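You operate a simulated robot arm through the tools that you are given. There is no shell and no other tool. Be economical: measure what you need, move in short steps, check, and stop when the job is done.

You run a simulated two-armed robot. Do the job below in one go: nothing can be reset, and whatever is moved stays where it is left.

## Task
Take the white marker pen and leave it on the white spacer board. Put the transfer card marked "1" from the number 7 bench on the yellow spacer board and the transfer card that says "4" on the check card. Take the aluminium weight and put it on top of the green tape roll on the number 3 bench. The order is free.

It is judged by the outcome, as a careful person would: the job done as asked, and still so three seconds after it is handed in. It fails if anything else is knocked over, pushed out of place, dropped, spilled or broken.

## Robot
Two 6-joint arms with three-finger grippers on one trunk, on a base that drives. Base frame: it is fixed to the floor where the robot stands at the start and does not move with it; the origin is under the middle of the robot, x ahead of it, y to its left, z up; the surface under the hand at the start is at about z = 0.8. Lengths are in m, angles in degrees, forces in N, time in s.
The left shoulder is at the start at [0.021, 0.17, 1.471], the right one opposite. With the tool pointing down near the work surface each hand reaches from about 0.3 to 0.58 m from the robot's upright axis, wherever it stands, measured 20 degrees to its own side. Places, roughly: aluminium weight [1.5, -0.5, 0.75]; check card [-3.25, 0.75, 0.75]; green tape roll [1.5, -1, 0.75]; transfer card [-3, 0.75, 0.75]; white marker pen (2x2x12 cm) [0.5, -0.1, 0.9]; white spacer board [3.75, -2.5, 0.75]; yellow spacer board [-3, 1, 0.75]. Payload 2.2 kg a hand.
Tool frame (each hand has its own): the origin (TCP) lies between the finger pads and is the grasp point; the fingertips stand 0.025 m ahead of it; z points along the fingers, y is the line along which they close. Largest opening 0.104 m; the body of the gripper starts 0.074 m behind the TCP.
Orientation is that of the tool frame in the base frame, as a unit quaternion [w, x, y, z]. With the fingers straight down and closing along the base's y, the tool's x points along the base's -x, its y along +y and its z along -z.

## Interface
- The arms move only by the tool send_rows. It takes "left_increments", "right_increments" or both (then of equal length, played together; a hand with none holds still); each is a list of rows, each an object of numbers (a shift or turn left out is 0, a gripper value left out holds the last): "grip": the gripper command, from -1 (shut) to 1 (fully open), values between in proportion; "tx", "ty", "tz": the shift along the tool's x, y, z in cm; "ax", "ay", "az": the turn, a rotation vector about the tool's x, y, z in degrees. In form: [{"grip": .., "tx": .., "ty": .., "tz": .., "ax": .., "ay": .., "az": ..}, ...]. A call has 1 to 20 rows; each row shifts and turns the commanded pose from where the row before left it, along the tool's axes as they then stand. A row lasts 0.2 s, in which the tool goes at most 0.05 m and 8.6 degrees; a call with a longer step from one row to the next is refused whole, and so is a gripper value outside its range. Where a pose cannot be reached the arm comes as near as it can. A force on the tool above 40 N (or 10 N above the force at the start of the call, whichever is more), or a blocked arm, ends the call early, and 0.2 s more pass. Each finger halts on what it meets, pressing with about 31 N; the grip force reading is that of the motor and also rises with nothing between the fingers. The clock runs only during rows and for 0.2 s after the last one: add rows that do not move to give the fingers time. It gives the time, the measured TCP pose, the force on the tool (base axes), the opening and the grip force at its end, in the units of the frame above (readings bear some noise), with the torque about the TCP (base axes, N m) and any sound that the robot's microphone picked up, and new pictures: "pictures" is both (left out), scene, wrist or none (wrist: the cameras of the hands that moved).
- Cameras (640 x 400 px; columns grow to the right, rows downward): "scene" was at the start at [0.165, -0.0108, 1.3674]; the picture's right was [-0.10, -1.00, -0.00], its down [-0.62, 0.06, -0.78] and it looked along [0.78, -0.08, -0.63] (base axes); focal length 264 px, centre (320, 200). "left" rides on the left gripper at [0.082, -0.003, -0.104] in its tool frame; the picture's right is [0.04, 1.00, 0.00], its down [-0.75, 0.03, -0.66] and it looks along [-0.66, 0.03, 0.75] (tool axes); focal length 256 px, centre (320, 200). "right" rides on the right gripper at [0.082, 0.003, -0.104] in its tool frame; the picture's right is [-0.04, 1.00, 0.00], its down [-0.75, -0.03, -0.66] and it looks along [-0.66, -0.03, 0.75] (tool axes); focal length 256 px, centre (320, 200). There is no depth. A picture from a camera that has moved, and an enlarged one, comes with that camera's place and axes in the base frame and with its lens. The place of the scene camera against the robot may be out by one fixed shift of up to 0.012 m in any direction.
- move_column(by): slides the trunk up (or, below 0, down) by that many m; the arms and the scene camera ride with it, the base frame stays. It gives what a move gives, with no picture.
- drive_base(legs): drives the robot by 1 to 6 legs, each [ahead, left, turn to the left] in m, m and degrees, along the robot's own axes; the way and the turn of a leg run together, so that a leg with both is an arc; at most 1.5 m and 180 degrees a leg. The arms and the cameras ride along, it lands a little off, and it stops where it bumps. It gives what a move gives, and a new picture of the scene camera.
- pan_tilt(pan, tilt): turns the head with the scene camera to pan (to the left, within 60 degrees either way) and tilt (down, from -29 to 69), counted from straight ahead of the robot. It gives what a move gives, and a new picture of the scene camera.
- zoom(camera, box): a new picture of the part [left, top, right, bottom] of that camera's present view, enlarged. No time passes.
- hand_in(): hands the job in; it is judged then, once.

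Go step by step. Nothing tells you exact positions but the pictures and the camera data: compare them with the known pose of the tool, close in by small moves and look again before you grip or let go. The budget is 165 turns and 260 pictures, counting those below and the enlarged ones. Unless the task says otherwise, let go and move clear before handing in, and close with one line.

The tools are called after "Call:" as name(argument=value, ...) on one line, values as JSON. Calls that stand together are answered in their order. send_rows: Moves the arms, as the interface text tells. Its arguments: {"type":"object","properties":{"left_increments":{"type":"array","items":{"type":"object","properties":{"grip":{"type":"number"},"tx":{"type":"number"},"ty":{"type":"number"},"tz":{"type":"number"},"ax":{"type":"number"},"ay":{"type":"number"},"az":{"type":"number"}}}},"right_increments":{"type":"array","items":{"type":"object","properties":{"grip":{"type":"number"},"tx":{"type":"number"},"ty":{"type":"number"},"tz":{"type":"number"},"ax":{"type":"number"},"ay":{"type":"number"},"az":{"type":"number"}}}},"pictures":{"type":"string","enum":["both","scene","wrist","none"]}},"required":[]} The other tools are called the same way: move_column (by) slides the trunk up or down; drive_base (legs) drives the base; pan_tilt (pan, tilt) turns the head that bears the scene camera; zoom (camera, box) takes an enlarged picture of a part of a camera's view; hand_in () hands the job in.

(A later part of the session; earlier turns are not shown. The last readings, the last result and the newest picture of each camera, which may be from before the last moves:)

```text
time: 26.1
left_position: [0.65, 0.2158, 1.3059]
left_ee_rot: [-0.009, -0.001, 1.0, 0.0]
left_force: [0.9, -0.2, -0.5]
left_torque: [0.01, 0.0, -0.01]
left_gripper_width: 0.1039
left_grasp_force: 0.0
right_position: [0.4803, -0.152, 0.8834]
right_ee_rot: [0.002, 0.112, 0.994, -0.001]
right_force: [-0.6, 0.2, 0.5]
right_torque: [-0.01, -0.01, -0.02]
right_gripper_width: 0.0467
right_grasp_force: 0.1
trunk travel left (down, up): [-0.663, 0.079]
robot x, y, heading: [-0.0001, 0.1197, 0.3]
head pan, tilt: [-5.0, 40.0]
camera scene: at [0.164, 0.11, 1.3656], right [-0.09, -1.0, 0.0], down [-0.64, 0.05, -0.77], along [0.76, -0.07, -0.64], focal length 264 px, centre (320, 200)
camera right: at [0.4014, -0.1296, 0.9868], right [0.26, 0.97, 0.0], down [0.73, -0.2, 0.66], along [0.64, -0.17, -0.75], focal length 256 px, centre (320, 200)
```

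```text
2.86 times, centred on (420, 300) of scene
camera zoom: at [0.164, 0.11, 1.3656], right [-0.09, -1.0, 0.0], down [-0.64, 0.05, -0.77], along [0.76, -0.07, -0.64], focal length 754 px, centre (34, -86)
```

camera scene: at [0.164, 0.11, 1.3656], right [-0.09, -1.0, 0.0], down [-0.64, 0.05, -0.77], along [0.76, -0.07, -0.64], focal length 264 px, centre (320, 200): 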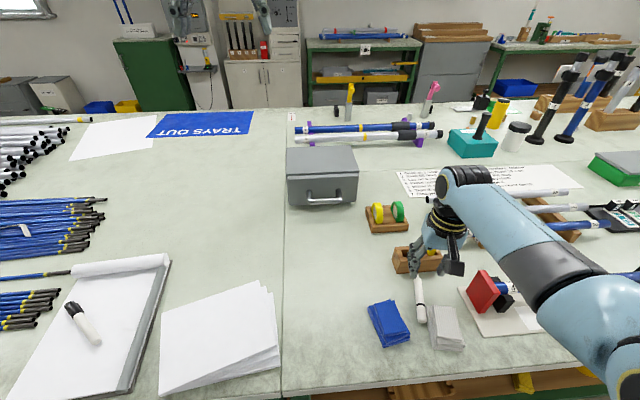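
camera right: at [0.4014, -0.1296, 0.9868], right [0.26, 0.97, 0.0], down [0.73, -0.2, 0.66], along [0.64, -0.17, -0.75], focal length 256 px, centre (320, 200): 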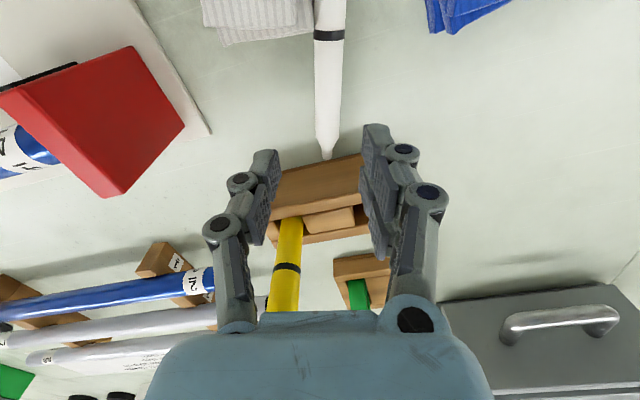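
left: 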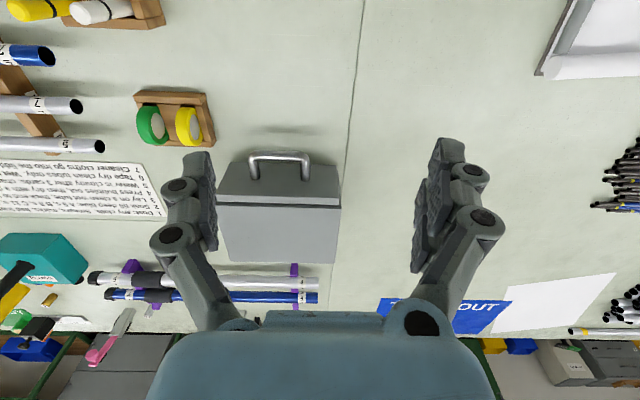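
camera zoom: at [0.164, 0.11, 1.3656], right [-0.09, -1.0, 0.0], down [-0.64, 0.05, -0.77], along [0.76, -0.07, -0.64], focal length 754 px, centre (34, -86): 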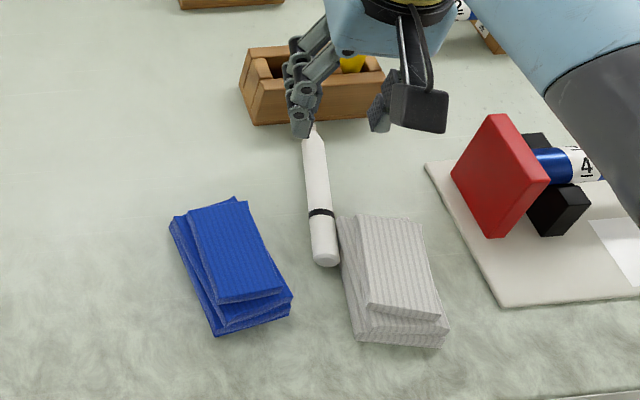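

The thick body begins behind the taper at x≈0.468, and the grey cloth reaches x≈0.435, so I'll grasp at x≈0.453. Shifting, then descending.

Call:
send_rows(right_increments=[{"tx": 2.8, "ty": 0.7}, {"tz": 2}, {"tz": 2}, {"tz": 0}])

Call:
zoom(camera="scene", box=[370, 240, 470, 360])

```text
time: 27.1
left_position: [0.6493, 0.2186, 1.306]
left_ee_rot: [-0.01, -0.001, 1.0, 0.0]
left_force: [-1.2, -0.1, -0.5]
left_torque: [-0.02, 0.0, 0.01]
left_gripper_width: 0.1037
left_grasp_force: 0.0
right_position: [0.4549, -0.1365, 0.8445]
right_ee_rot: [0.002, 0.111, 0.994, -0.001]
right_force: [-0.5, -0.1, 0.6]
right_torque: [-0.02, -0.01, -0.01]
right_gripper_width: 0.0468
right_grasp_force: 0.0
trunk travel left (down, up): [-0.663, 0.079]
robot x, y, heading: [-0.0019, 0.118, 0.2]
head pan, tilt: [-5.0, 40.0]
camera scene: at [0.1636, 0.1101, 1.3656], right [-0.09, -1.0, 0.0], down [-0.64, 0.05, -0.77], along [0.76, -0.07, -0.64], focal length 264 px, centre (320, 200)
camera right: at [0.3765, -0.1153, 0.9475], right [0.26, 0.97, 0.0], down [0.73, -0.2, 0.66], along [0.64, -0.17, -0.75], focal length 256 px, centre (320, 200)
```

scene: 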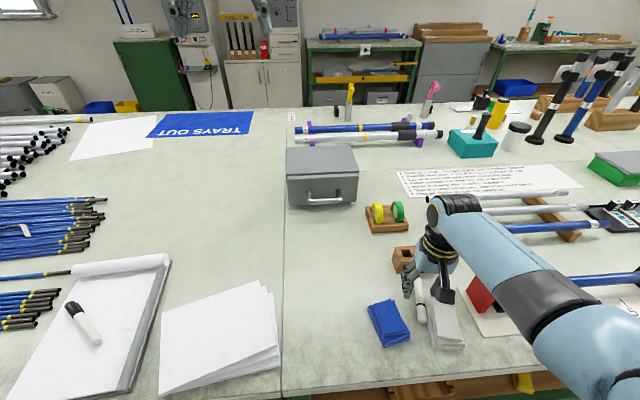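
right: 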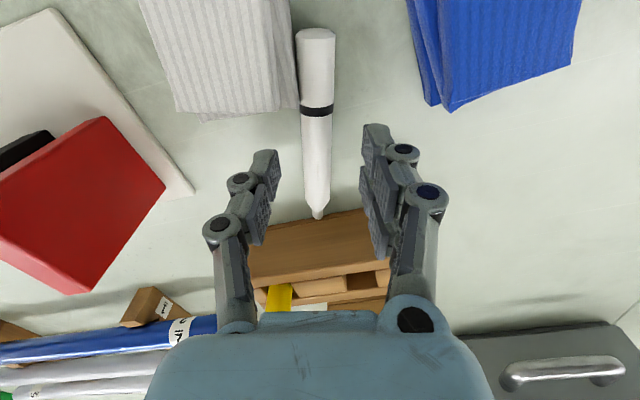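

```text
3.33 times, centred on (420, 300) of scene
camera zoom: at [0.1636, 0.1101, 1.3656], right [-0.09, -1.0, 0.0], down [-0.64, 0.05, -0.77], along [0.76, -0.07, -0.64], focal length 880 px, centre (-13, -133)
```

zoom: 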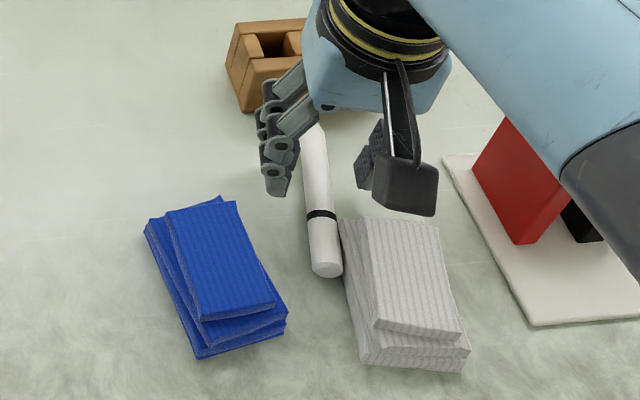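

Aligned and clear of the cloth. Descending the last bit and closing.

Call:
send_rows(right_increments=[{"tz": 1}, {"tz": 0.8}, {"tz": 0}, {"grip": -1}, {"grip": -1}, {"grip": -1}, {"grip": -1}])

```text
time: 28.6
left_position: [0.6491, 0.218, 1.3059]
left_ee_rot: [-0.01, 0.0, 1.0, 0.0]
left_force: [1.2, -0.1, 0.1]
left_torque: [0.01, 0.01, 0.03]
left_gripper_width: 0.1043
left_grasp_force: 0.0
right_position: [0.455, -0.1351, 0.8256]
right_ee_rot: [0.002, 0.113, 0.994, -0.001]
right_force: [2.6, 2.8, 6.7]
right_torque: [0.21, 0.0, -0.04]
right_gripper_width: 0.0151
right_grasp_force: 31.0
trunk travel left (down, up): [-0.663, 0.079]
robot x, y, heading: [-0.0014, 0.1239, -0.0]
head pan, tilt: [-5.0, 40.0]
camera scene: at [0.1637, 0.1106, 1.3656], right [-0.09, -1.0, 0.0], down [-0.64, 0.05, -0.77], along [0.76, -0.07, -0.64], focal length 264 px, centre (320, 200)
camera right: at [0.3765, -0.1141, 0.9287], right [0.26, 0.97, 0.0], down [0.73, -0.2, 0.66], along [0.64, -0.17, -0.75], focal length 256 px, centre (320, 200)
```

scene: 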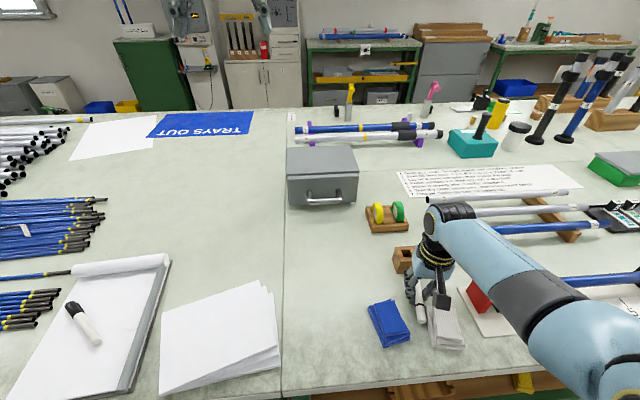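
right: 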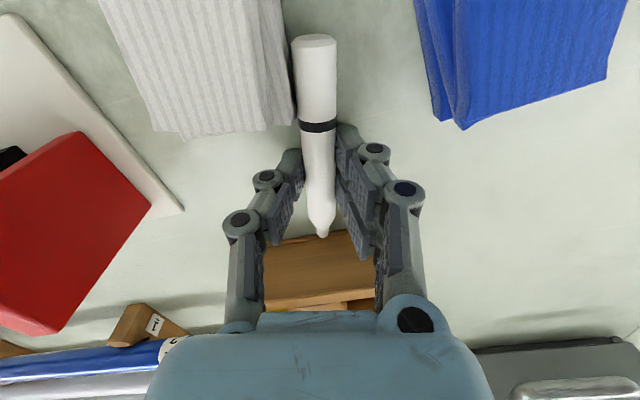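

It's gripped at 15 mm on the thick body. Lifting gently to test.

Call:
send_rows(right_increments=[{"tz": -1}, {"tz": -1}, {"tz": -1}, {"tz": 0}])

```text
time: 29.6
left_position: [0.6502, 0.2175, 1.3052]
left_ee_rot: [-0.009, -0.001, 1.0, 0.0]
left_force: [0.6, -0.9, -0.5]
left_torque: [0.0, 0.01, -0.01]
left_gripper_width: 0.1041
left_grasp_force: 0.2
right_position: [0.455, -0.1378, 0.856]
right_ee_rot: [0.001, 0.113, 0.994, 0.0]
right_force: [1.4, 0.5, -0.7]
right_torque: [0.01, 0.03, 0.0]
right_gripper_width: 0.0148
right_grasp_force: 31.2
trunk travel left (down, up): [-0.663, 0.079]
robot x, y, heading: [0.0003, 0.1239, 0.2]
head pan, tilt: [-5.0, 40.0]
camera scene: at [0.164, 0.1101, 1.3655], right [-0.09, -1.0, 0.0], down [-0.64, 0.05, -0.77], along [0.76, -0.07, -0.64], focal length 264 px, centre (320, 200)
camera right: at [0.3764, -0.1148, 0.9589], right [0.26, 0.97, 0.0], down [0.73, -0.2, 0.66], along [0.64, -0.17, -0.75], focal length 256 px, centre (320, 200)
```

scene: 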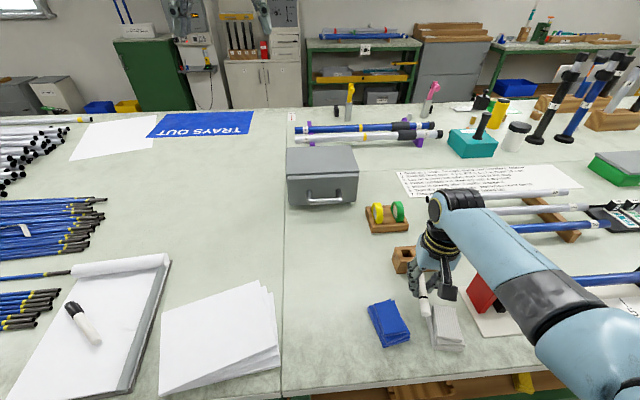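
right: 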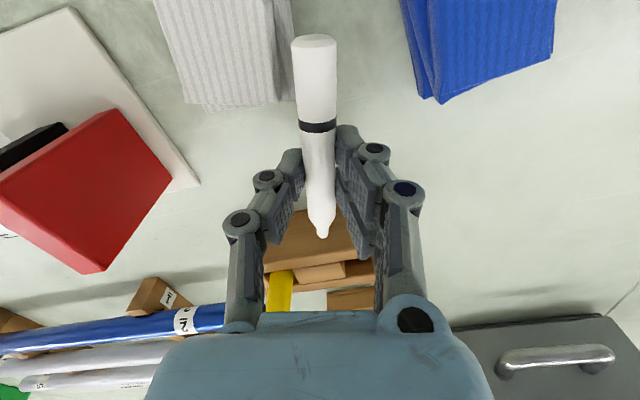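

The marker is held firmly. I'll lift it high, and back the robot away from the bench to look around.

Call:
send_rows(right_increments=[{"tz": -3.5}, {"tz": -3.5}, {"tz": -3.5}, {"tz": -3.5}, {"tz": 0}], pictures="none")

Call:
drive_base(legs=[[-0.5, 0, 0]])

Call:
pan_tilt(pan=-45, tilt=15)

Call:
pan_tilt(pan=45, tilt=15)

```text
time: 30.9
left_position: [0.6485, 0.2169, 1.3053]
left_ee_rot: [-0.009, -0.001, 1.0, 0.0]
left_force: [-0.4, -0.2, -0.2]
left_torque: [0.01, 0.01, -0.02]
left_gripper_width: 0.1038
left_grasp_force: 0.0
right_position: [0.4537, -0.1385, 0.9936]
right_ee_rot: [0.001, 0.114, 0.994, -0.001]
right_force: [-0.6, -0.7, -0.6]
right_torque: [0.01, 0.01, -0.02]
right_gripper_width: 0.0149
right_grasp_force: 30.7
trunk travel left (down, up): [-0.663, 0.079]
robot x, y, heading: [-0.0005, 0.1208, -0.1]
head pan, tilt: [-5.0, 40.0]
```

```text
time: 33.8
left_position: [0.1401, 0.2256, 1.3058]
left_ee_rot: [-0.009, -0.014, 1.0, 0.0]
left_force: [0.4, 0.0, -0.8]
left_torque: [0.01, 0.02, 0.0]
left_gripper_width: 0.1039
left_grasp_force: 0.1
right_position: [-0.0456, -0.1347, 0.9938]
right_ee_rot: [0.002, 0.1, 0.995, -0.001]
right_force: [0.0, -0.2, 0.0]
right_torque: [-0.02, -0.03, 0.01]
right_gripper_width: 0.0146
right_grasp_force: 31.1
trunk travel left (down, up): [-0.663, 0.079]
robot x, y, heading: [-0.5071, 0.1095, 1.8]
head pan, tilt: [-5.0, 40.0]
camera scene: at [-0.3419, 0.1065, 1.3656], right [-0.06, -1.0, 0.0], down [-0.64, 0.04, -0.77], along [0.76, -0.05, -0.64], focal length 264 px, centre (320, 200)
```

scene: 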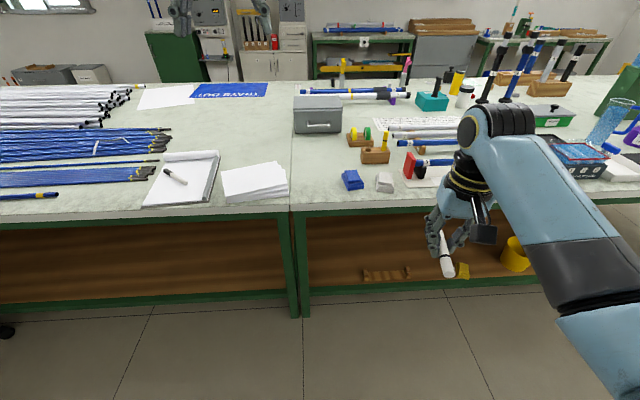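

```text
time: 34.9
left_position: [0.1403, 0.2264, 1.3059]
left_ee_rot: [-0.009, -0.014, 1.0, -0.001]
left_force: [0.1, 0.6, 0.2]
left_torque: [0.02, -0.03, 0.04]
left_gripper_width: 0.1039
left_grasp_force: 0.1
right_position: [-0.0452, -0.1329, 0.9926]
right_ee_rot: [0.001, 0.099, 0.995, -0.002]
right_force: [-0.2, 0.0, 0.3]
right_torque: [0.04, -0.01, 0.0]
right_gripper_width: 0.0141
right_grasp_force: 30.6
trunk travel left (down, up): [-0.663, 0.079]
robot x, y, heading: [-0.5054, 0.1117, 1.8]
head pan, tilt: [-45.0, 15.0]
camera scene: at [-0.3586, 0.0474, 1.4051], right [-0.69, -0.73, 0.0], down [-0.19, 0.18, -0.97], along [0.7, -0.66, -0.26], focal length 264 px, centre (320, 200)
```

scene: 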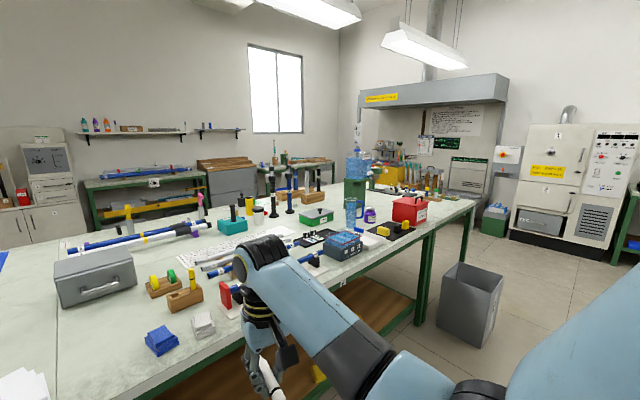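

```text
time: 36.5
left_position: [0.1403, 0.2247, 1.3064]
left_ee_rot: [-0.01, -0.015, 1.0, -0.001]
left_force: [0.3, 0.8, -1.6]
left_torque: [0.01, 0.03, 0.06]
left_gripper_width: 0.1038
left_grasp_force: 0.2
right_position: [-0.0469, -0.1335, 0.9937]
right_ee_rot: [0.002, 0.099, 0.995, -0.001]
right_force: [0.2, 0.7, -0.9]
right_torque: [0.01, 0.0, 0.0]
right_gripper_width: 0.0148
right_grasp_force: 30.4
trunk travel left (down, up): [-0.663, 0.079]
robot x, y, heading: [-0.5078, 0.1089, 1.3]
head pan, tilt: [45.0, 15.0]
camera scene: at [-0.3621, 0.1793, 1.4051], right [0.73, -0.69, 0.0], down [-0.18, -0.19, -0.97], along [0.66, 0.7, -0.26], focal length 264 px, centre (320, 200)
```

scene: 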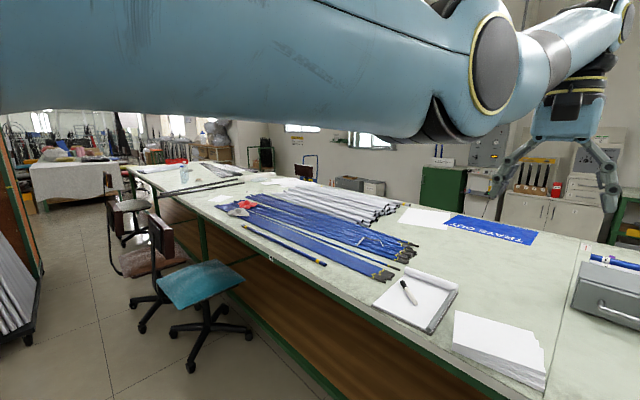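

I need to find the numbered benches. I'll zoom into the far areas for number signs.

Call:
pan_tilt(pan=-45, tilt=15)

Call:
zoom(camera="scene", box=[70, 100, 350, 275])

Call:
zoom(camera="scene", box=[330, 80, 640, 275])

```text
time: 38.2
left_position: [0.1416, 0.2261, 1.3054]
left_ee_rot: [-0.01, -0.015, 1.0, 0.0]
left_force: [-0.6, 0.2, 0.0]
left_torque: [0.01, 0.02, -0.01]
left_gripper_width: 0.1039
left_grasp_force: 0.1
right_position: [-0.045, -0.1346, 0.993]
right_ee_rot: [0.002, 0.1, 0.995, -0.001]
right_force: [0.3, -0.7, -0.9]
right_torque: [0.02, 0.01, 0.0]
right_gripper_width: 0.0147
right_grasp_force: 30.4
trunk travel left (down, up): [-0.663, 0.079]
robot x, y, heading: [-0.5061, 0.1138, 1.6]
head pan, tilt: [-45.0, 15.0]
camera scene: at [-0.3584, 0.0474, 1.4051], right [-0.69, -0.73, 0.0], down [-0.19, 0.18, -0.97], along [0.7, -0.66, -0.26], focal length 264 px, centre (320, 200)
```

scene: 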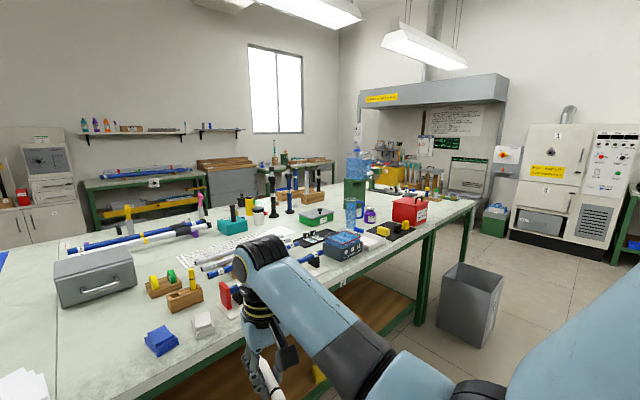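

```text
2.29 times, centred on (210, 188) of scene
camera zoom: at [-0.3584, 0.0474, 1.4051], right [-0.69, -0.73, 0.0], down [-0.19, 0.18, -0.97], along [0.7, -0.66, -0.26], focal length 604 px, centre (571, 229)
```

zoom: 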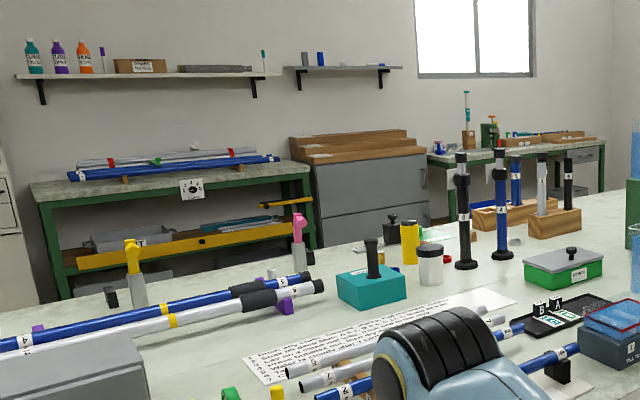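

```text
2.05 times, centred on (485, 178) of scene
camera zoom: at [-0.3584, 0.0474, 1.4051], right [-0.69, -0.73, 0.0], down [-0.19, 0.18, -0.97], along [0.7, -0.66, -0.26], focal length 542 px, centre (-18, 246)
```

zoom: 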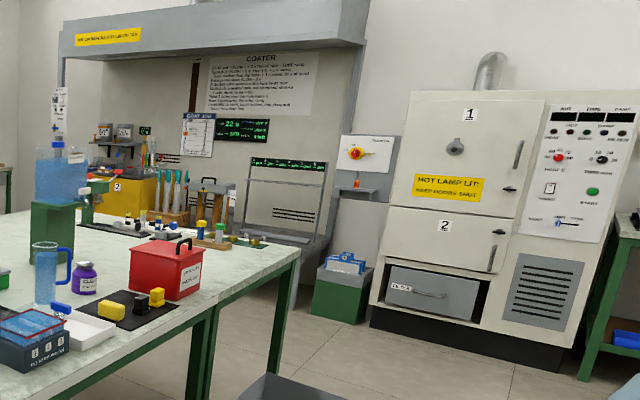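

The main bench is deep (back edge around x≈1.75), so the weight and tape roll at x≈1.5 must be reached from its rear side. I'll move to the right around the bench end, looking as I go.

Call:
drive_base(legs=[[-0.15, 0, 0], [0, -1.4, 0]])

Call:
pan_tilt(pan=-15, tilt=20)

```text
time: 46.1
left_position: [0.0251, -1.1723, 1.3056]
left_ee_rot: [-0.009, -0.009, 1.0, 0.0]
left_force: [0.8, -1.1, 0.8]
left_torque: [0.02, 0.01, 0.01]
left_gripper_width: 0.1039
left_grasp_force: 0.2
right_position: [-0.1647, -1.5309, 0.993]
right_ee_rot: [0.001, 0.105, 0.995, -0.002]
right_force: [0.2, -0.4, -0.4]
right_torque: [0.02, 0.02, -0.01]
right_gripper_width: 0.0143
right_grasp_force: 31.2
trunk travel left (down, up): [-0.663, 0.079]
robot x, y, heading: [-0.6192, -1.2789, 0.8]
head pan, tilt: [-45.0, 15.0]
camera scene: at [-0.4754, -1.3455, 1.4051], right [-0.69, -0.72, 0.0], down [-0.19, 0.18, -0.97], along [0.7, -0.67, -0.26], focal length 264 px, centre (320, 200)
```

scene: 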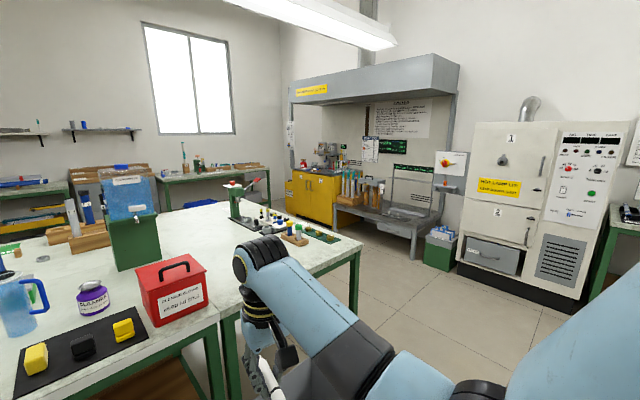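

```text
time: 47.0
left_position: [0.0256, -1.1712, 1.3062]
left_ee_rot: [-0.01, -0.009, 1.0, 0.0]
left_force: [0.7, 0.4, 0.1]
left_torque: [0.01, 0.04, 0.04]
left_gripper_width: 0.104
left_grasp_force: 0.1
right_position: [-0.1644, -1.5302, 0.9926]
right_ee_rot: [0.001, 0.104, 0.995, 0.0]
right_force: [-1.2, -0.7, -0.7]
right_torque: [-0.02, 0.0, -0.02]
right_gripper_width: 0.0144
right_grasp_force: 30.9
trunk travel left (down, up): [-0.663, 0.079]
robot x, y, heading: [-0.6211, -1.2843, 0.9]
head pan, tilt: [-15.0, 20.0]
camera scene: at [-0.4523, -1.303, 1.397], right [-0.24, -0.97, 0.0], down [-0.33, 0.08, -0.94], along [0.91, -0.23, -0.34], focal length 264 px, centre (320, 200)
```

scene: 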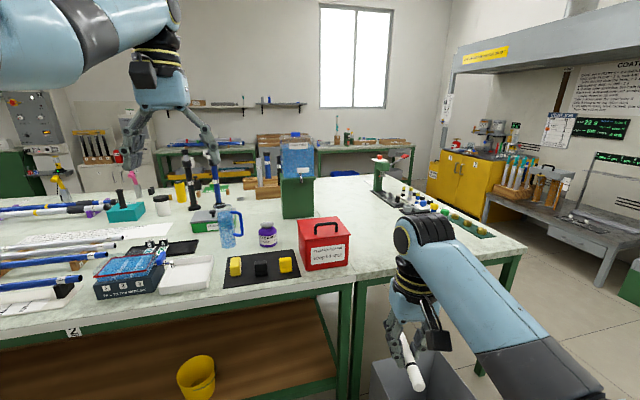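

A tag "2" is on this bench's front edge; further benches lie behind. I'll strafe to the aisle at the right end and look ahead.

Call:
drive_base(legs=[[0, -1.45, 0], [0, -0.2, 0]])

Call:
pan_tilt(pan=0, tilt=25)

```text
time: 55.5
left_position: [0.0671, -2.817, 1.3049]
left_ee_rot: [-0.009, -0.016, 1.0, 0.001]
left_force: [-0.4, -0.6, 1.1]
left_torque: [0.02, -0.03, 0.03]
left_gripper_width: 0.104
left_grasp_force: 0.0
right_position: [-0.1166, -3.1794, 0.993]
right_ee_rot: [0.001, 0.097, 0.995, -0.001]
right_force: [0.3, 0.5, -0.5]
right_torque: [0.04, -0.01, 0.03]
right_gripper_width: 0.014
right_grasp_force: 31.1
trunk travel left (down, up): [-0.663, 0.079]
robot x, y, heading: [-0.5786, -2.9332, 2.0]
head pan, tilt: [-15.0, 20.0]
camera scene: at [-0.4086, -2.9564, 1.3969], right [-0.23, -0.97, 0.0], down [-0.33, 0.08, -0.94], along [0.92, -0.21, -0.34], focal length 264 px, centre (320, 200)
```

scene: 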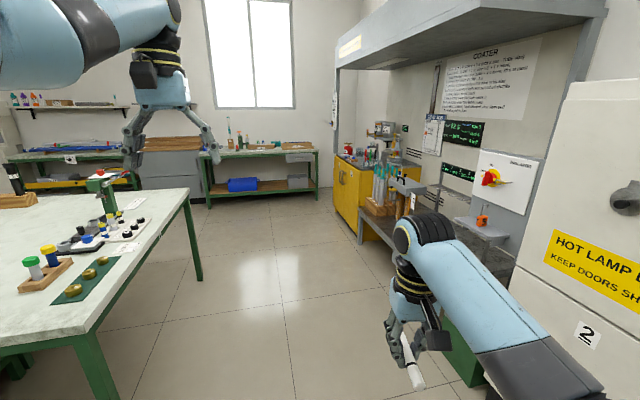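

```text
time: 56.2
left_position: [0.0672, -2.8163, 1.3056]
left_ee_rot: [-0.01, -0.016, 1.0, -0.001]
left_force: [0.1, -0.1, 0.1]
left_torque: [-0.01, -0.01, 0.01]
left_gripper_width: 0.104
left_grasp_force: 0.1
right_position: [-0.1158, -3.178, 0.9931]
right_ee_rot: [0.001, 0.097, 0.995, -0.001]
right_force: [-0.4, 0.5, -0.6]
right_torque: [0.01, -0.01, -0.01]
right_gripper_width: 0.0138
right_grasp_force: 30.5
trunk travel left (down, up): [-0.663, 0.079]
robot x, y, heading: [-0.5763, -2.9331, 1.9]
head pan, tilt: [0.0, 25.0]
camera scene: at [-0.4073, -2.9315, 1.3889], right [0.03, -1.0, 0.0], down [-0.42, -0.01, -0.91], along [0.91, 0.03, -0.42], focal length 264 px, centre (320, 200)
```

scene: 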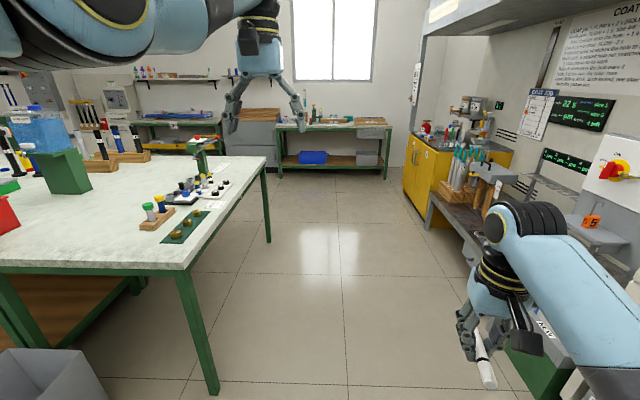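

The aisle is clear. The back-right bench (front at x≈3.44, y -2.2 to -3.85) should hold the white spacer board. Driving there.

Call:
drive_base(legs=[[0, -0.1, -2], [1.3, 0, 0], [1.3, 0, 0]])

Call:
pan_tilt(pan=10, tilt=30)

```text
time: 69.6
left_position: [2.655, -2.8378, 1.3058]
left_ee_rot: [-0.011, -0.026, 1.0, 0.0]
left_force: [0.1, 0.3, -0.3]
left_torque: [0.01, 0.05, -0.02]
left_gripper_width: 0.1041
left_grasp_force: 0.1
right_position: [2.4774, -3.2017, 0.9923]
right_ee_rot: [0.001, 0.087, 0.996, -0.001]
right_force: [-0.5, -1.2, -0.4]
right_torque: [0.02, -0.01, -0.02]
right_gripper_width: 0.0131
right_grasp_force: 31.2
trunk travel left (down, up): [-0.663, 0.079]
robot x, y, heading: [2.0095, -2.97, 3.1]
head pan, tilt: [0.0, 25.0]
camera scene: at [2.1828, -2.9608, 1.3889], right [0.05, -1.0, 0.0], down [-0.42, -0.02, -0.91], along [0.9, 0.05, -0.42], focal length 264 px, centre (320, 200)
```

scene: 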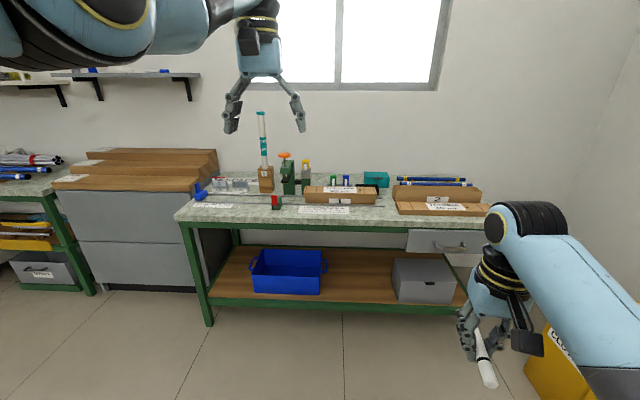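

```text
time: 70.3
left_position: [2.656, -2.8373, 1.3049]
left_ee_rot: [-0.01, -0.026, 1.0, 0.0]
left_force: [-0.1, -0.3, 0.0]
left_torque: [-0.02, 0.01, 0.02]
left_gripper_width: 0.1041
left_grasp_force: 0.0
right_position: [2.4772, -3.2015, 0.9931]
right_ee_rot: [0.002, 0.087, 0.996, -0.001]
right_force: [0.3, -1.0, -1.2]
right_torque: [0.01, 0.01, 0.0]
right_gripper_width: 0.0132
right_grasp_force: 30.8
trunk travel left (down, up): [-0.663, 0.079]
robot x, y, heading: [2.0121, -2.9675, 2.9]
head pan, tilt: [10.0, 30.0]
camera scene: at [2.1788, -2.9454, 1.3809], right [0.22, -0.97, 0.0], down [-0.49, -0.11, -0.87], along [0.84, 0.19, -0.5], focal length 264 px, centre (320, 200)
```

scene: 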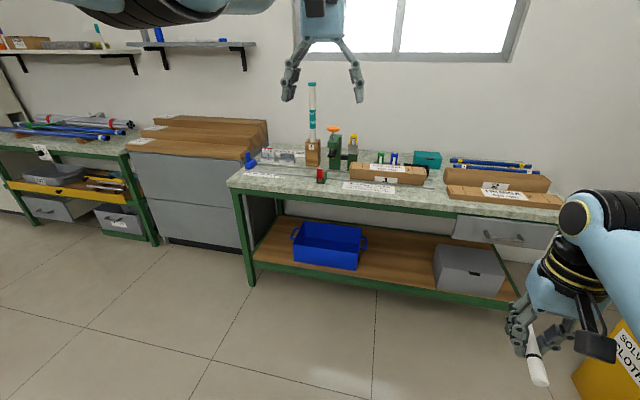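

Call:
zoom(camera="scene", box=[220, 120, 420, 230])

Call:
zoom(camera="scene", box=[0, 100, 230, 230])

```text
3.20 times, centred on (320, 175) of scene
camera zoom: at [2.1788, -2.9454, 1.3809], right [0.22, -0.97, 0.0], down [-0.49, -0.11, -0.87], along [0.84, 0.19, -0.5], focal length 845 px, centre (320, 280)
```

zoom: 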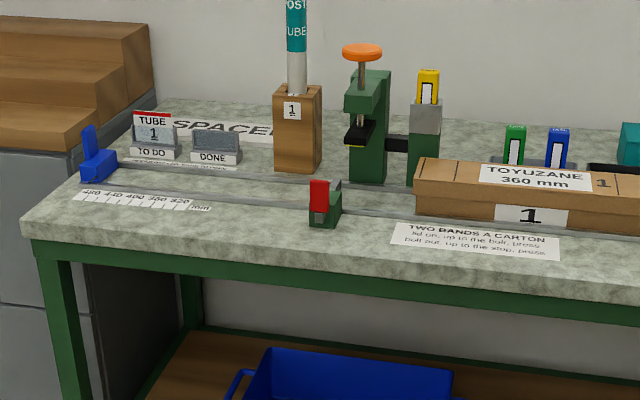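

```text
2.78 times, centred on (115, 165) of scene
camera zoom: at [2.1788, -2.9454, 1.3809], right [0.22, -0.97, 0.0], down [-0.49, -0.11, -0.87], along [0.84, 0.19, -0.5], focal length 735 px, centre (890, 297)
```

zoom: 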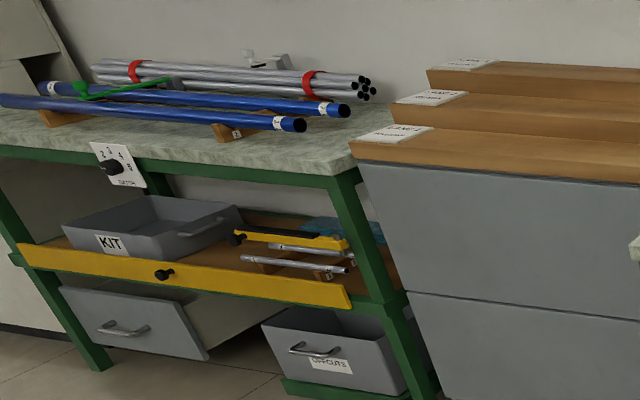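

A white board printed "SPACER…" lies near the back-left of this bench, around (3.70, -2.4). I'll drive closer to inspect it.

Call:
drive_base(legs=[[0, 0.72, -3], [0.55, 0, 0]])

Call:
pan_tilt(pan=-10, tilt=40)

```text
time: 77.0
left_position: [3.1918, -2.1595, 1.3054]
left_ee_rot: [-0.01, 0.008, 1.0, 0.0]
left_force: [0.8, -0.2, 0.3]
left_torque: [0.03, 0.0, 0.04]
left_gripper_width: 0.1042
left_grasp_force: 0.0
right_position: [2.9886, -2.5116, 0.9932]
right_ee_rot: [0.001, 0.122, 0.992, -0.002]
right_force: [-0.2, -0.5, -0.7]
right_torque: [-0.03, 0.03, -0.02]
right_gripper_width: 0.0128
right_grasp_force: 30.7
trunk travel left (down, up): [-0.663, 0.079]
robot x, y, heading: [2.5401, -2.2455, -0.6]
head pan, tilt: [10.0, 30.0]
camera scene: at [2.709, -2.2341, 1.3809], right [0.16, -0.99, 0.0], down [-0.49, -0.08, -0.87], along [0.85, 0.14, -0.5], focal length 264 px, centre (320, 200)
```

scene: 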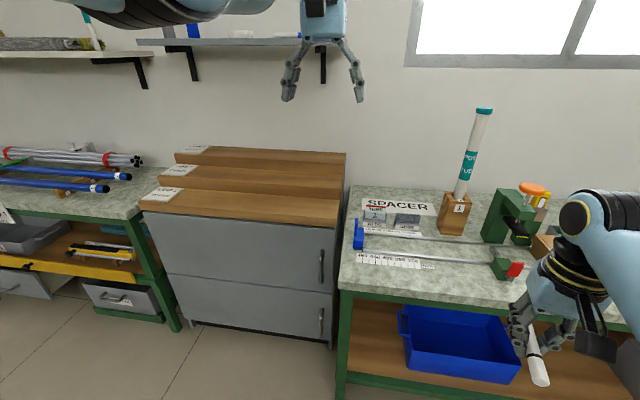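

```text
time: 77.8
left_position: [3.1898, -2.1604, 1.3065]
left_ee_rot: [-0.01, 0.01, 1.0, 0.0]
left_force: [-0.3, -1.0, 0.0]
left_torque: [0.01, 0.0, 0.02]
left_gripper_width: 0.1039
left_grasp_force: 0.0
right_position: [2.988, -2.5113, 0.9937]
right_ee_rot: [0.001, 0.122, 0.993, -0.002]
right_force: [0.2, 0.0, -0.4]
right_torque: [0.0, 0.04, -0.03]
right_gripper_width: 0.0128
right_grasp_force: 31.0
trunk travel left (down, up): [-0.663, 0.079]
robot x, y, heading: [2.5405, -2.242, -1.1]
head pan, tilt: [-10.0, 40.0]
camera scene: at [2.7025, -2.2643, 1.3656], right [-0.19, -0.98, 0.0], down [-0.63, 0.12, -0.77], along [0.75, -0.15, -0.64], focal length 264 px, centre (320, 200)
```

scene: 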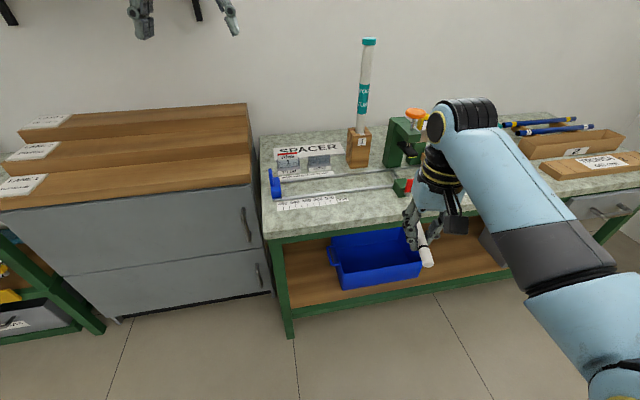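

Call:
zoom(camera="scene", box=[255, 120, 415, 220])

Call:
zoom(camera="scene", box=[500, 110, 640, 210])

```text
4.00 times, centred on (335, 170) of scene
camera zoom: at [2.7025, -2.2643, 1.3656], right [-0.19, -0.98, 0.0], down [-0.63, 0.12, -0.77], along [0.75, -0.15, -0.64], focal length 1056 px, centre (260, 320)
```

zoom: 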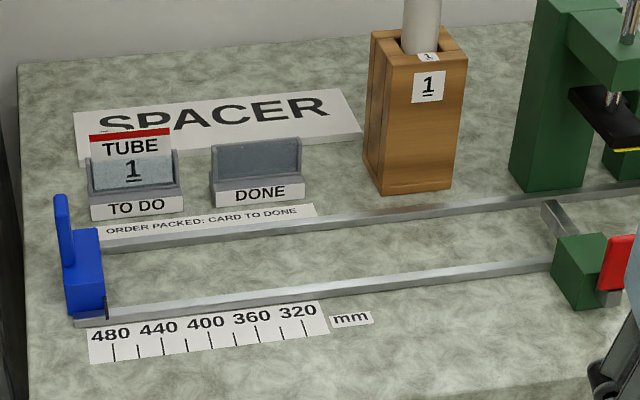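

```text
4.00 times, centred on (570, 160) of scene
camera zoom: at [2.7025, -2.2643, 1.3656], right [-0.19, -0.98, 0.0], down [-0.63, 0.12, -0.77], along [0.75, -0.15, -0.64], focal length 1056 px, centre (-680, 360)
```

zoom: 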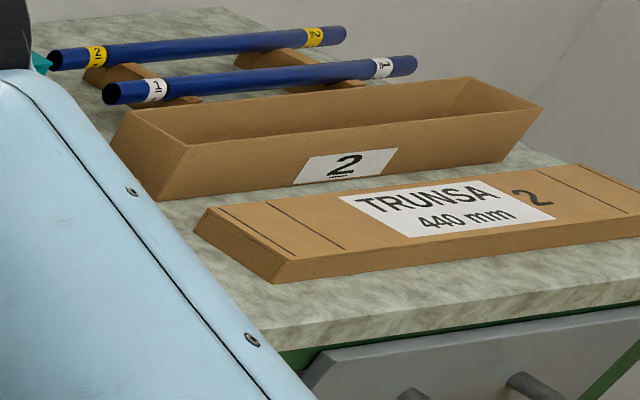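

The white "SPACER" board is a 10×29 cm slab centred near (3.69, -2.41), behind two card holders. It's deep in the bench, so I'll need a lowered trunk and extended arm; first I tuck the left arm out to the side and check the pen grip.

Call:
send_rows(left_increments=[{"tx": 2.85, "ty": 4}, {"tx": 2.85, "ty": 4}, {"tx": 2.85, "ty": 4}, {"tx": 2.85, "ty": 4}, {"tx": 2.85, "ty": 4}, {"tx": 2.85, "ty": 4}, {"tx": 2.85, "ty": 4}, {"tx": 2.85, "ty": 4}, {"tx": 2.85, "ty": 4}, {"tx": 2.85, "ty": 4}, {"tx": 2.85, "ty": 4}, {"tx": 2.85, "ty": 4}, {"tx": 2.85, "ty": 4}, {"tx": 0, "ty": 0}], pictures="scene")

Call:
zoom(camera="right", box=[0, 0, 640, 400])

```text
time: 80.8
left_position: [3.0566, -1.6236, 1.2562]
left_ee_rot: [-0.01, 0.009, 1.0, 0.0]
left_force: [0.9, -0.7, 0.7]
left_torque: [0.02, 0.01, -0.02]
left_gripper_width: 0.104
left_grasp_force: 0.0
left hand out of reach, approached as far as the arm can: row 1, 2, 3, 4, 5, 6, 7, 8, 9, 10, 11
right_position: [2.9891, -2.5114, 0.9929]
right_ee_rot: [0.0, 0.122, 0.993, -0.001]
right_force: [-0.1, -0.3, 1.0]
right_torque: [-0.03, 0.0, -0.02]
right_gripper_width: 0.0126
right_grasp_force: 31.2
trunk travel left (down, up): [-0.663, 0.079]
robot x, y, heading: [2.5385, -2.2449, -1.0]
head pan, tilt: [-10.0, 40.0]
camera scene: at [2.7035, -2.2652, 1.3655], right [-0.19, -0.98, 0.0], down [-0.63, 0.12, -0.77], along [0.75, -0.15, -0.64], focal length 264 px, centre (320, 200)
```

scene: 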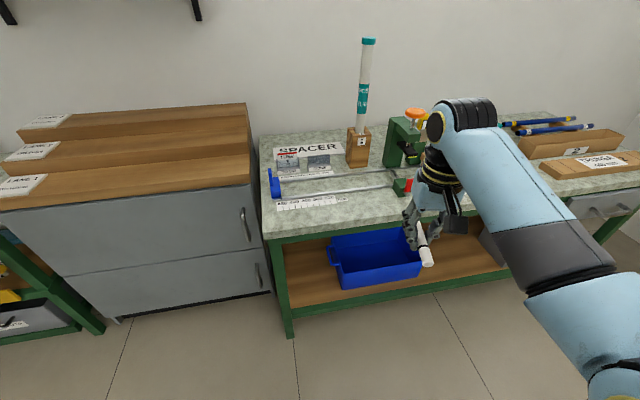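

```text
1.00 times, centred on (320, 200) of right (not enlarged: the box is as wide or as high as the picture)
camera zoom: at [2.9108, -2.4889, 1.096], right [0.28, 0.96, 0.0], down [0.72, -0.21, 0.66], along [0.63, -0.19, -0.75], focal length 256 px, centre (320, 200)
```

zoom: 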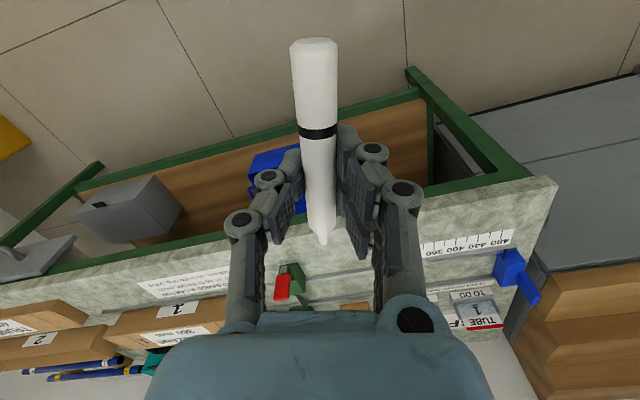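

The pen is still held but the grip slowly creeps, so I'll be quick. I'll tuck the left arm further and raise, extend and yaw the right hand 76° so the pen lies along the board.

Call:
send_rows(left_increments=[{"tx": 4}, {"tx": 4}, {"tx": 4}, {"tx": 4}, {"tx": 4}, {"tx": 4}, {"tx": 0}, {"tx": 0}, {"tx": 0}, {"tx": 0}], right_increments=[{"grip": -0.85, "tz": -4, "tx": -2.2, "az": 7.6}, {"tz": -4, "tx": -2.2, "az": 7.6}, {"tz": -4, "tx": -2, "ty": -1, "az": 7.6}, {"tz": -4, "tx": -2, "ty": -1, "az": 7.6}, {"tz": -4, "tx": -1, "ty": -2, "az": 7.6}, {"tz": -4, "ty": -2, "az": 7.6}, {"az": 7.6}, {"az": 7.6}, {"az": 7.6}, {"az": 7.6}], pictures="wrist")

```text
time: 83.0
left_position: [2.9119, -1.6102, 1.2429]
left_ee_rot: [-0.009, 0.008, 1.0, 0.0]
left_force: [0.1, -0.9, -0.7]
left_torque: [0.03, -0.01, 0.02]
left_gripper_width: 0.1041
left_grasp_force: 0.0
left hand out of reach, approached as far as the arm can: row 1, 4, 5, 6
right_position: [3.1018, -2.6174, 1.1468]
right_ee_rot: [0.001, 0.707, 0.707, 0.0]
right_force: [0.6, -0.3, -0.4]
right_torque: [0.02, 0.0, -0.03]
right_gripper_width: 0.0129
right_grasp_force: 30.9
right hand out of reach, approached as far as the arm can: row 3, 4, 5, 6
trunk travel left (down, up): [-0.663, 0.079]
robot x, y, heading: [2.5402, -2.2416, -1.1]
head pan, tilt: [-10.0, 40.0]
camera right: at [3.1057, -2.5359, 1.2507], right [1.0, -0.04, 0.0], down [-0.03, -0.75, 0.66], along [-0.03, -0.66, -0.75], focal length 256 px, centre (320, 200)
camera left: at [2.8321, -1.6126, 1.3484], right [-0.02, 1.0, 0.0], down [0.77, 0.02, 0.64], along [0.64, 0.02, -0.77], focal length 256 px, centre (320, 200)
```

right: 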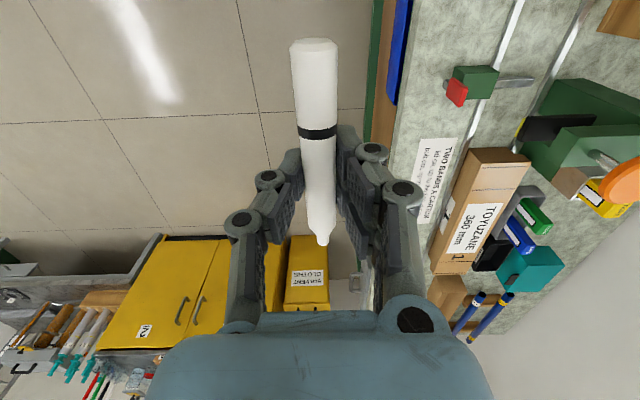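
left: 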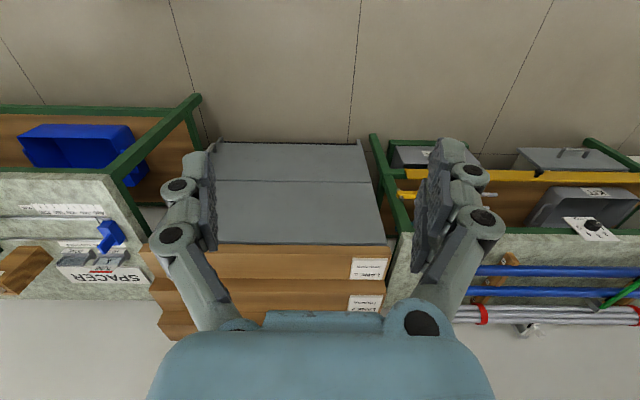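

Now lower the trunk by 0.2 and swing the right hand left to y≈-2.41, then drive toward the bench.

Call:
move_column(by=-0.2)

Call:
send_rows(right_increments=[{"tx": 4}, {"tx": 4}, {"tx": 4}, {"tx": 4}, {"tx": 4}, {"tx": 0}], pictures="none")

Call:
drive_base(legs=[[0.3, 0, 1]])

```text
time: 85.2
left_position: [2.9147, -1.6114, 1.0367]
left_ee_rot: [-0.018, 0.009, 1.0, 0.0]
left_force: [-0.8, -1.1, -0.1]
left_torque: [-0.02, -0.03, 0.01]
left_gripper_width: 0.1041
left_grasp_force: 0.0
right_position: [3.1019, -2.6182, 0.9354]
right_ee_rot: [-0.005, 0.707, 0.707, -0.007]
right_force: [1.3, 0.0, -0.9]
right_torque: [0.0, -0.04, -0.03]
right_gripper_width: 0.0125
right_grasp_force: 30.6
trunk travel left (down, up): [-0.463, 0.279]
robot x, y, heading: [2.5397, -2.2447, -1.1]
head pan, tilt: [-10.0, 40.0]
```

```text
time: 86.6
left_position: [2.9147, -1.6117, 1.0382]
left_ee_rot: [-0.018, 0.008, 1.0, 0.0]
left_force: [-0.3, -0.8, -0.5]
left_torque: [0.02, 0.01, 0.02]
left_gripper_width: 0.1038
left_grasp_force: 0.2
right_position: [3.1125, -2.4193, 0.927]
right_ee_rot: [-0.005, 0.707, 0.707, -0.006]
right_force: [0.2, -1.1, 0.2]
right_torque: [0.0, 0.0, -0.03]
right_gripper_width: 0.0124
right_grasp_force: 31.7
right hand out of reach, approached as far as the arm can: row 1, 2
trunk travel left (down, up): [-0.463, 0.279]
robot x, y, heading: [2.5367, -2.2414, -0.8]
head pan, tilt: [-10.0, 40.0]
```

```text
time: 88.6
left_position: [3.2022, -1.6093, 1.0359]
left_ee_rot: [-0.018, 0.004, 1.0, 0.0]
left_force: [0.1, 0.2, 0.4]
left_torque: [-0.02, 0.04, -0.01]
left_gripper_width: 0.1041
left_grasp_force: 0.1
right_position: [3.4079, -2.4163, 0.9257]
right_ee_rot: [-0.005, 0.703, 0.711, -0.007]
right_force: [1.4, -0.2, 0.3]
right_torque: [0.0, 0.02, -0.01]
right_gripper_width: 0.0122
right_grasp_force: 31.6
trunk travel left (down, up): [-0.463, 0.279]
robot x, y, heading: [2.8348, -2.2486, -0.4]
head pan, tilt: [-10.0, 40.0]
camera scene: at [3.0007, -2.2659, 1.1635], right [-0.18, -0.98, 0.0], down [-0.63, 0.12, -0.77], along [0.75, -0.14, -0.64], focal length 264 px, centre (320, 200)
```

scene: 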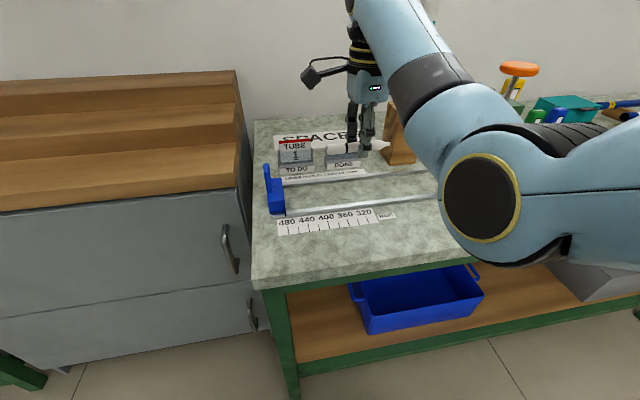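

Close now. I'll go 5 cm further, raise slightly and extend the hand toward the board.

Call:
drive_base(legs=[[0.05, 0, 0]])

Call:
send_rows(right_increments=[{"tz": -1.5}, {"tz": -1.5}, {"ty": 3}, {"ty": 3}, {"ty": 3}, {"ty": 3}, {"ty": 3}, {"ty": 2}, {"ty": 0}])

```text
time: 89.5
left_position: [3.2547, -1.6099, 1.0352]
left_ee_rot: [-0.019, 0.004, 1.0, 0.0]
left_force: [0.8, 0.5, -0.2]
left_torque: [0.02, 0.06, -0.02]
left_gripper_width: 0.1038
left_grasp_force: 0.1
right_position: [3.4602, -2.4167, 0.9265]
right_ee_rot: [-0.005, 0.704, 0.711, -0.007]
right_force: [0.3, 0.4, -1.3]
right_torque: [-0.01, 0.04, 0.02]
right_gripper_width: 0.0123
right_grasp_force: 31.1
trunk travel left (down, up): [-0.463, 0.279]
robot x, y, heading: [2.8843, -2.2516, -0.2]
head pan, tilt: [-10.0, 40.0]
camera scene: at [3.0517, -2.2661, 1.1633], right [-0.18, -0.98, 0.0], down [-0.63, 0.12, -0.76], along [0.75, -0.14, -0.64], focal length 264 px, centre (320, 200)
```

scene: 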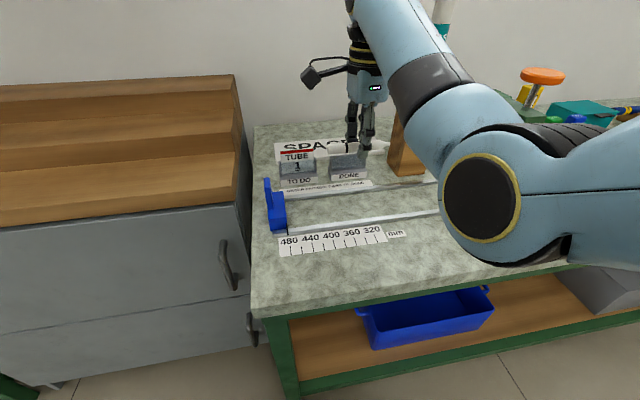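

```text
time: 91.5
left_position: [3.2525, -1.6111, 1.0365]
left_ee_rot: [-0.018, 0.004, 1.0, 0.001]
left_force: [-1.3, -0.5, 0.2]
left_torque: [-0.05, 0.01, -0.01]
left_gripper_width: 0.1041
left_grasp_force: 0.1
right_position: [3.5576, -2.4179, 0.9477]
right_ee_rot: [-0.004, 0.704, 0.71, -0.006]
right_force: [0.2, 1.1, -1.6]
right_torque: [0.0, 0.04, -0.01]
right_gripper_width: 0.012
right_grasp_force: 30.7
right hand out of reach, approached as far as the arm can: row 1, 2, 5, 6, 7, 8
trunk travel left (down, up): [-0.463, 0.279]
robot x, y, heading: [2.8834, -2.2502, -0.3]
head pan, tilt: [-10.0, 40.0]
camera scene: at [3.0497, -2.2662, 1.1636], right [-0.18, -0.98, 0.0], down [-0.63, 0.12, -0.77], along [0.75, -0.14, -0.64], focal length 264 px, centre (320, 200)
camera right: at [3.561, -2.3365, 1.0505], right [1.0, -0.03, -0.01], down [-0.01, -0.75, 0.66], along [-0.03, -0.66, -0.75], focal length 256 px, centre (320, 200)
```

scene: 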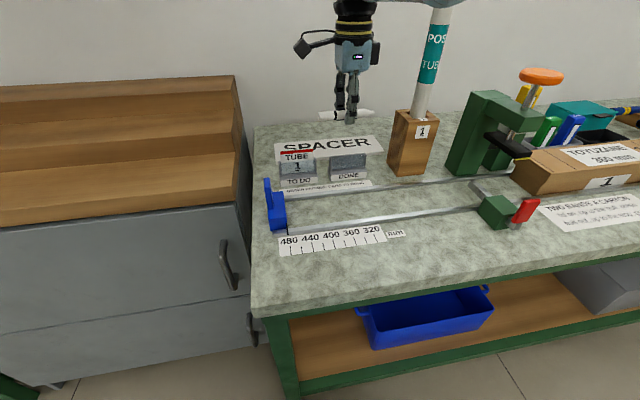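
right: 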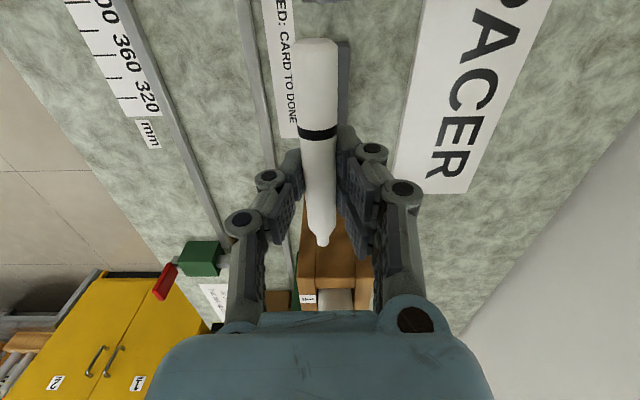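

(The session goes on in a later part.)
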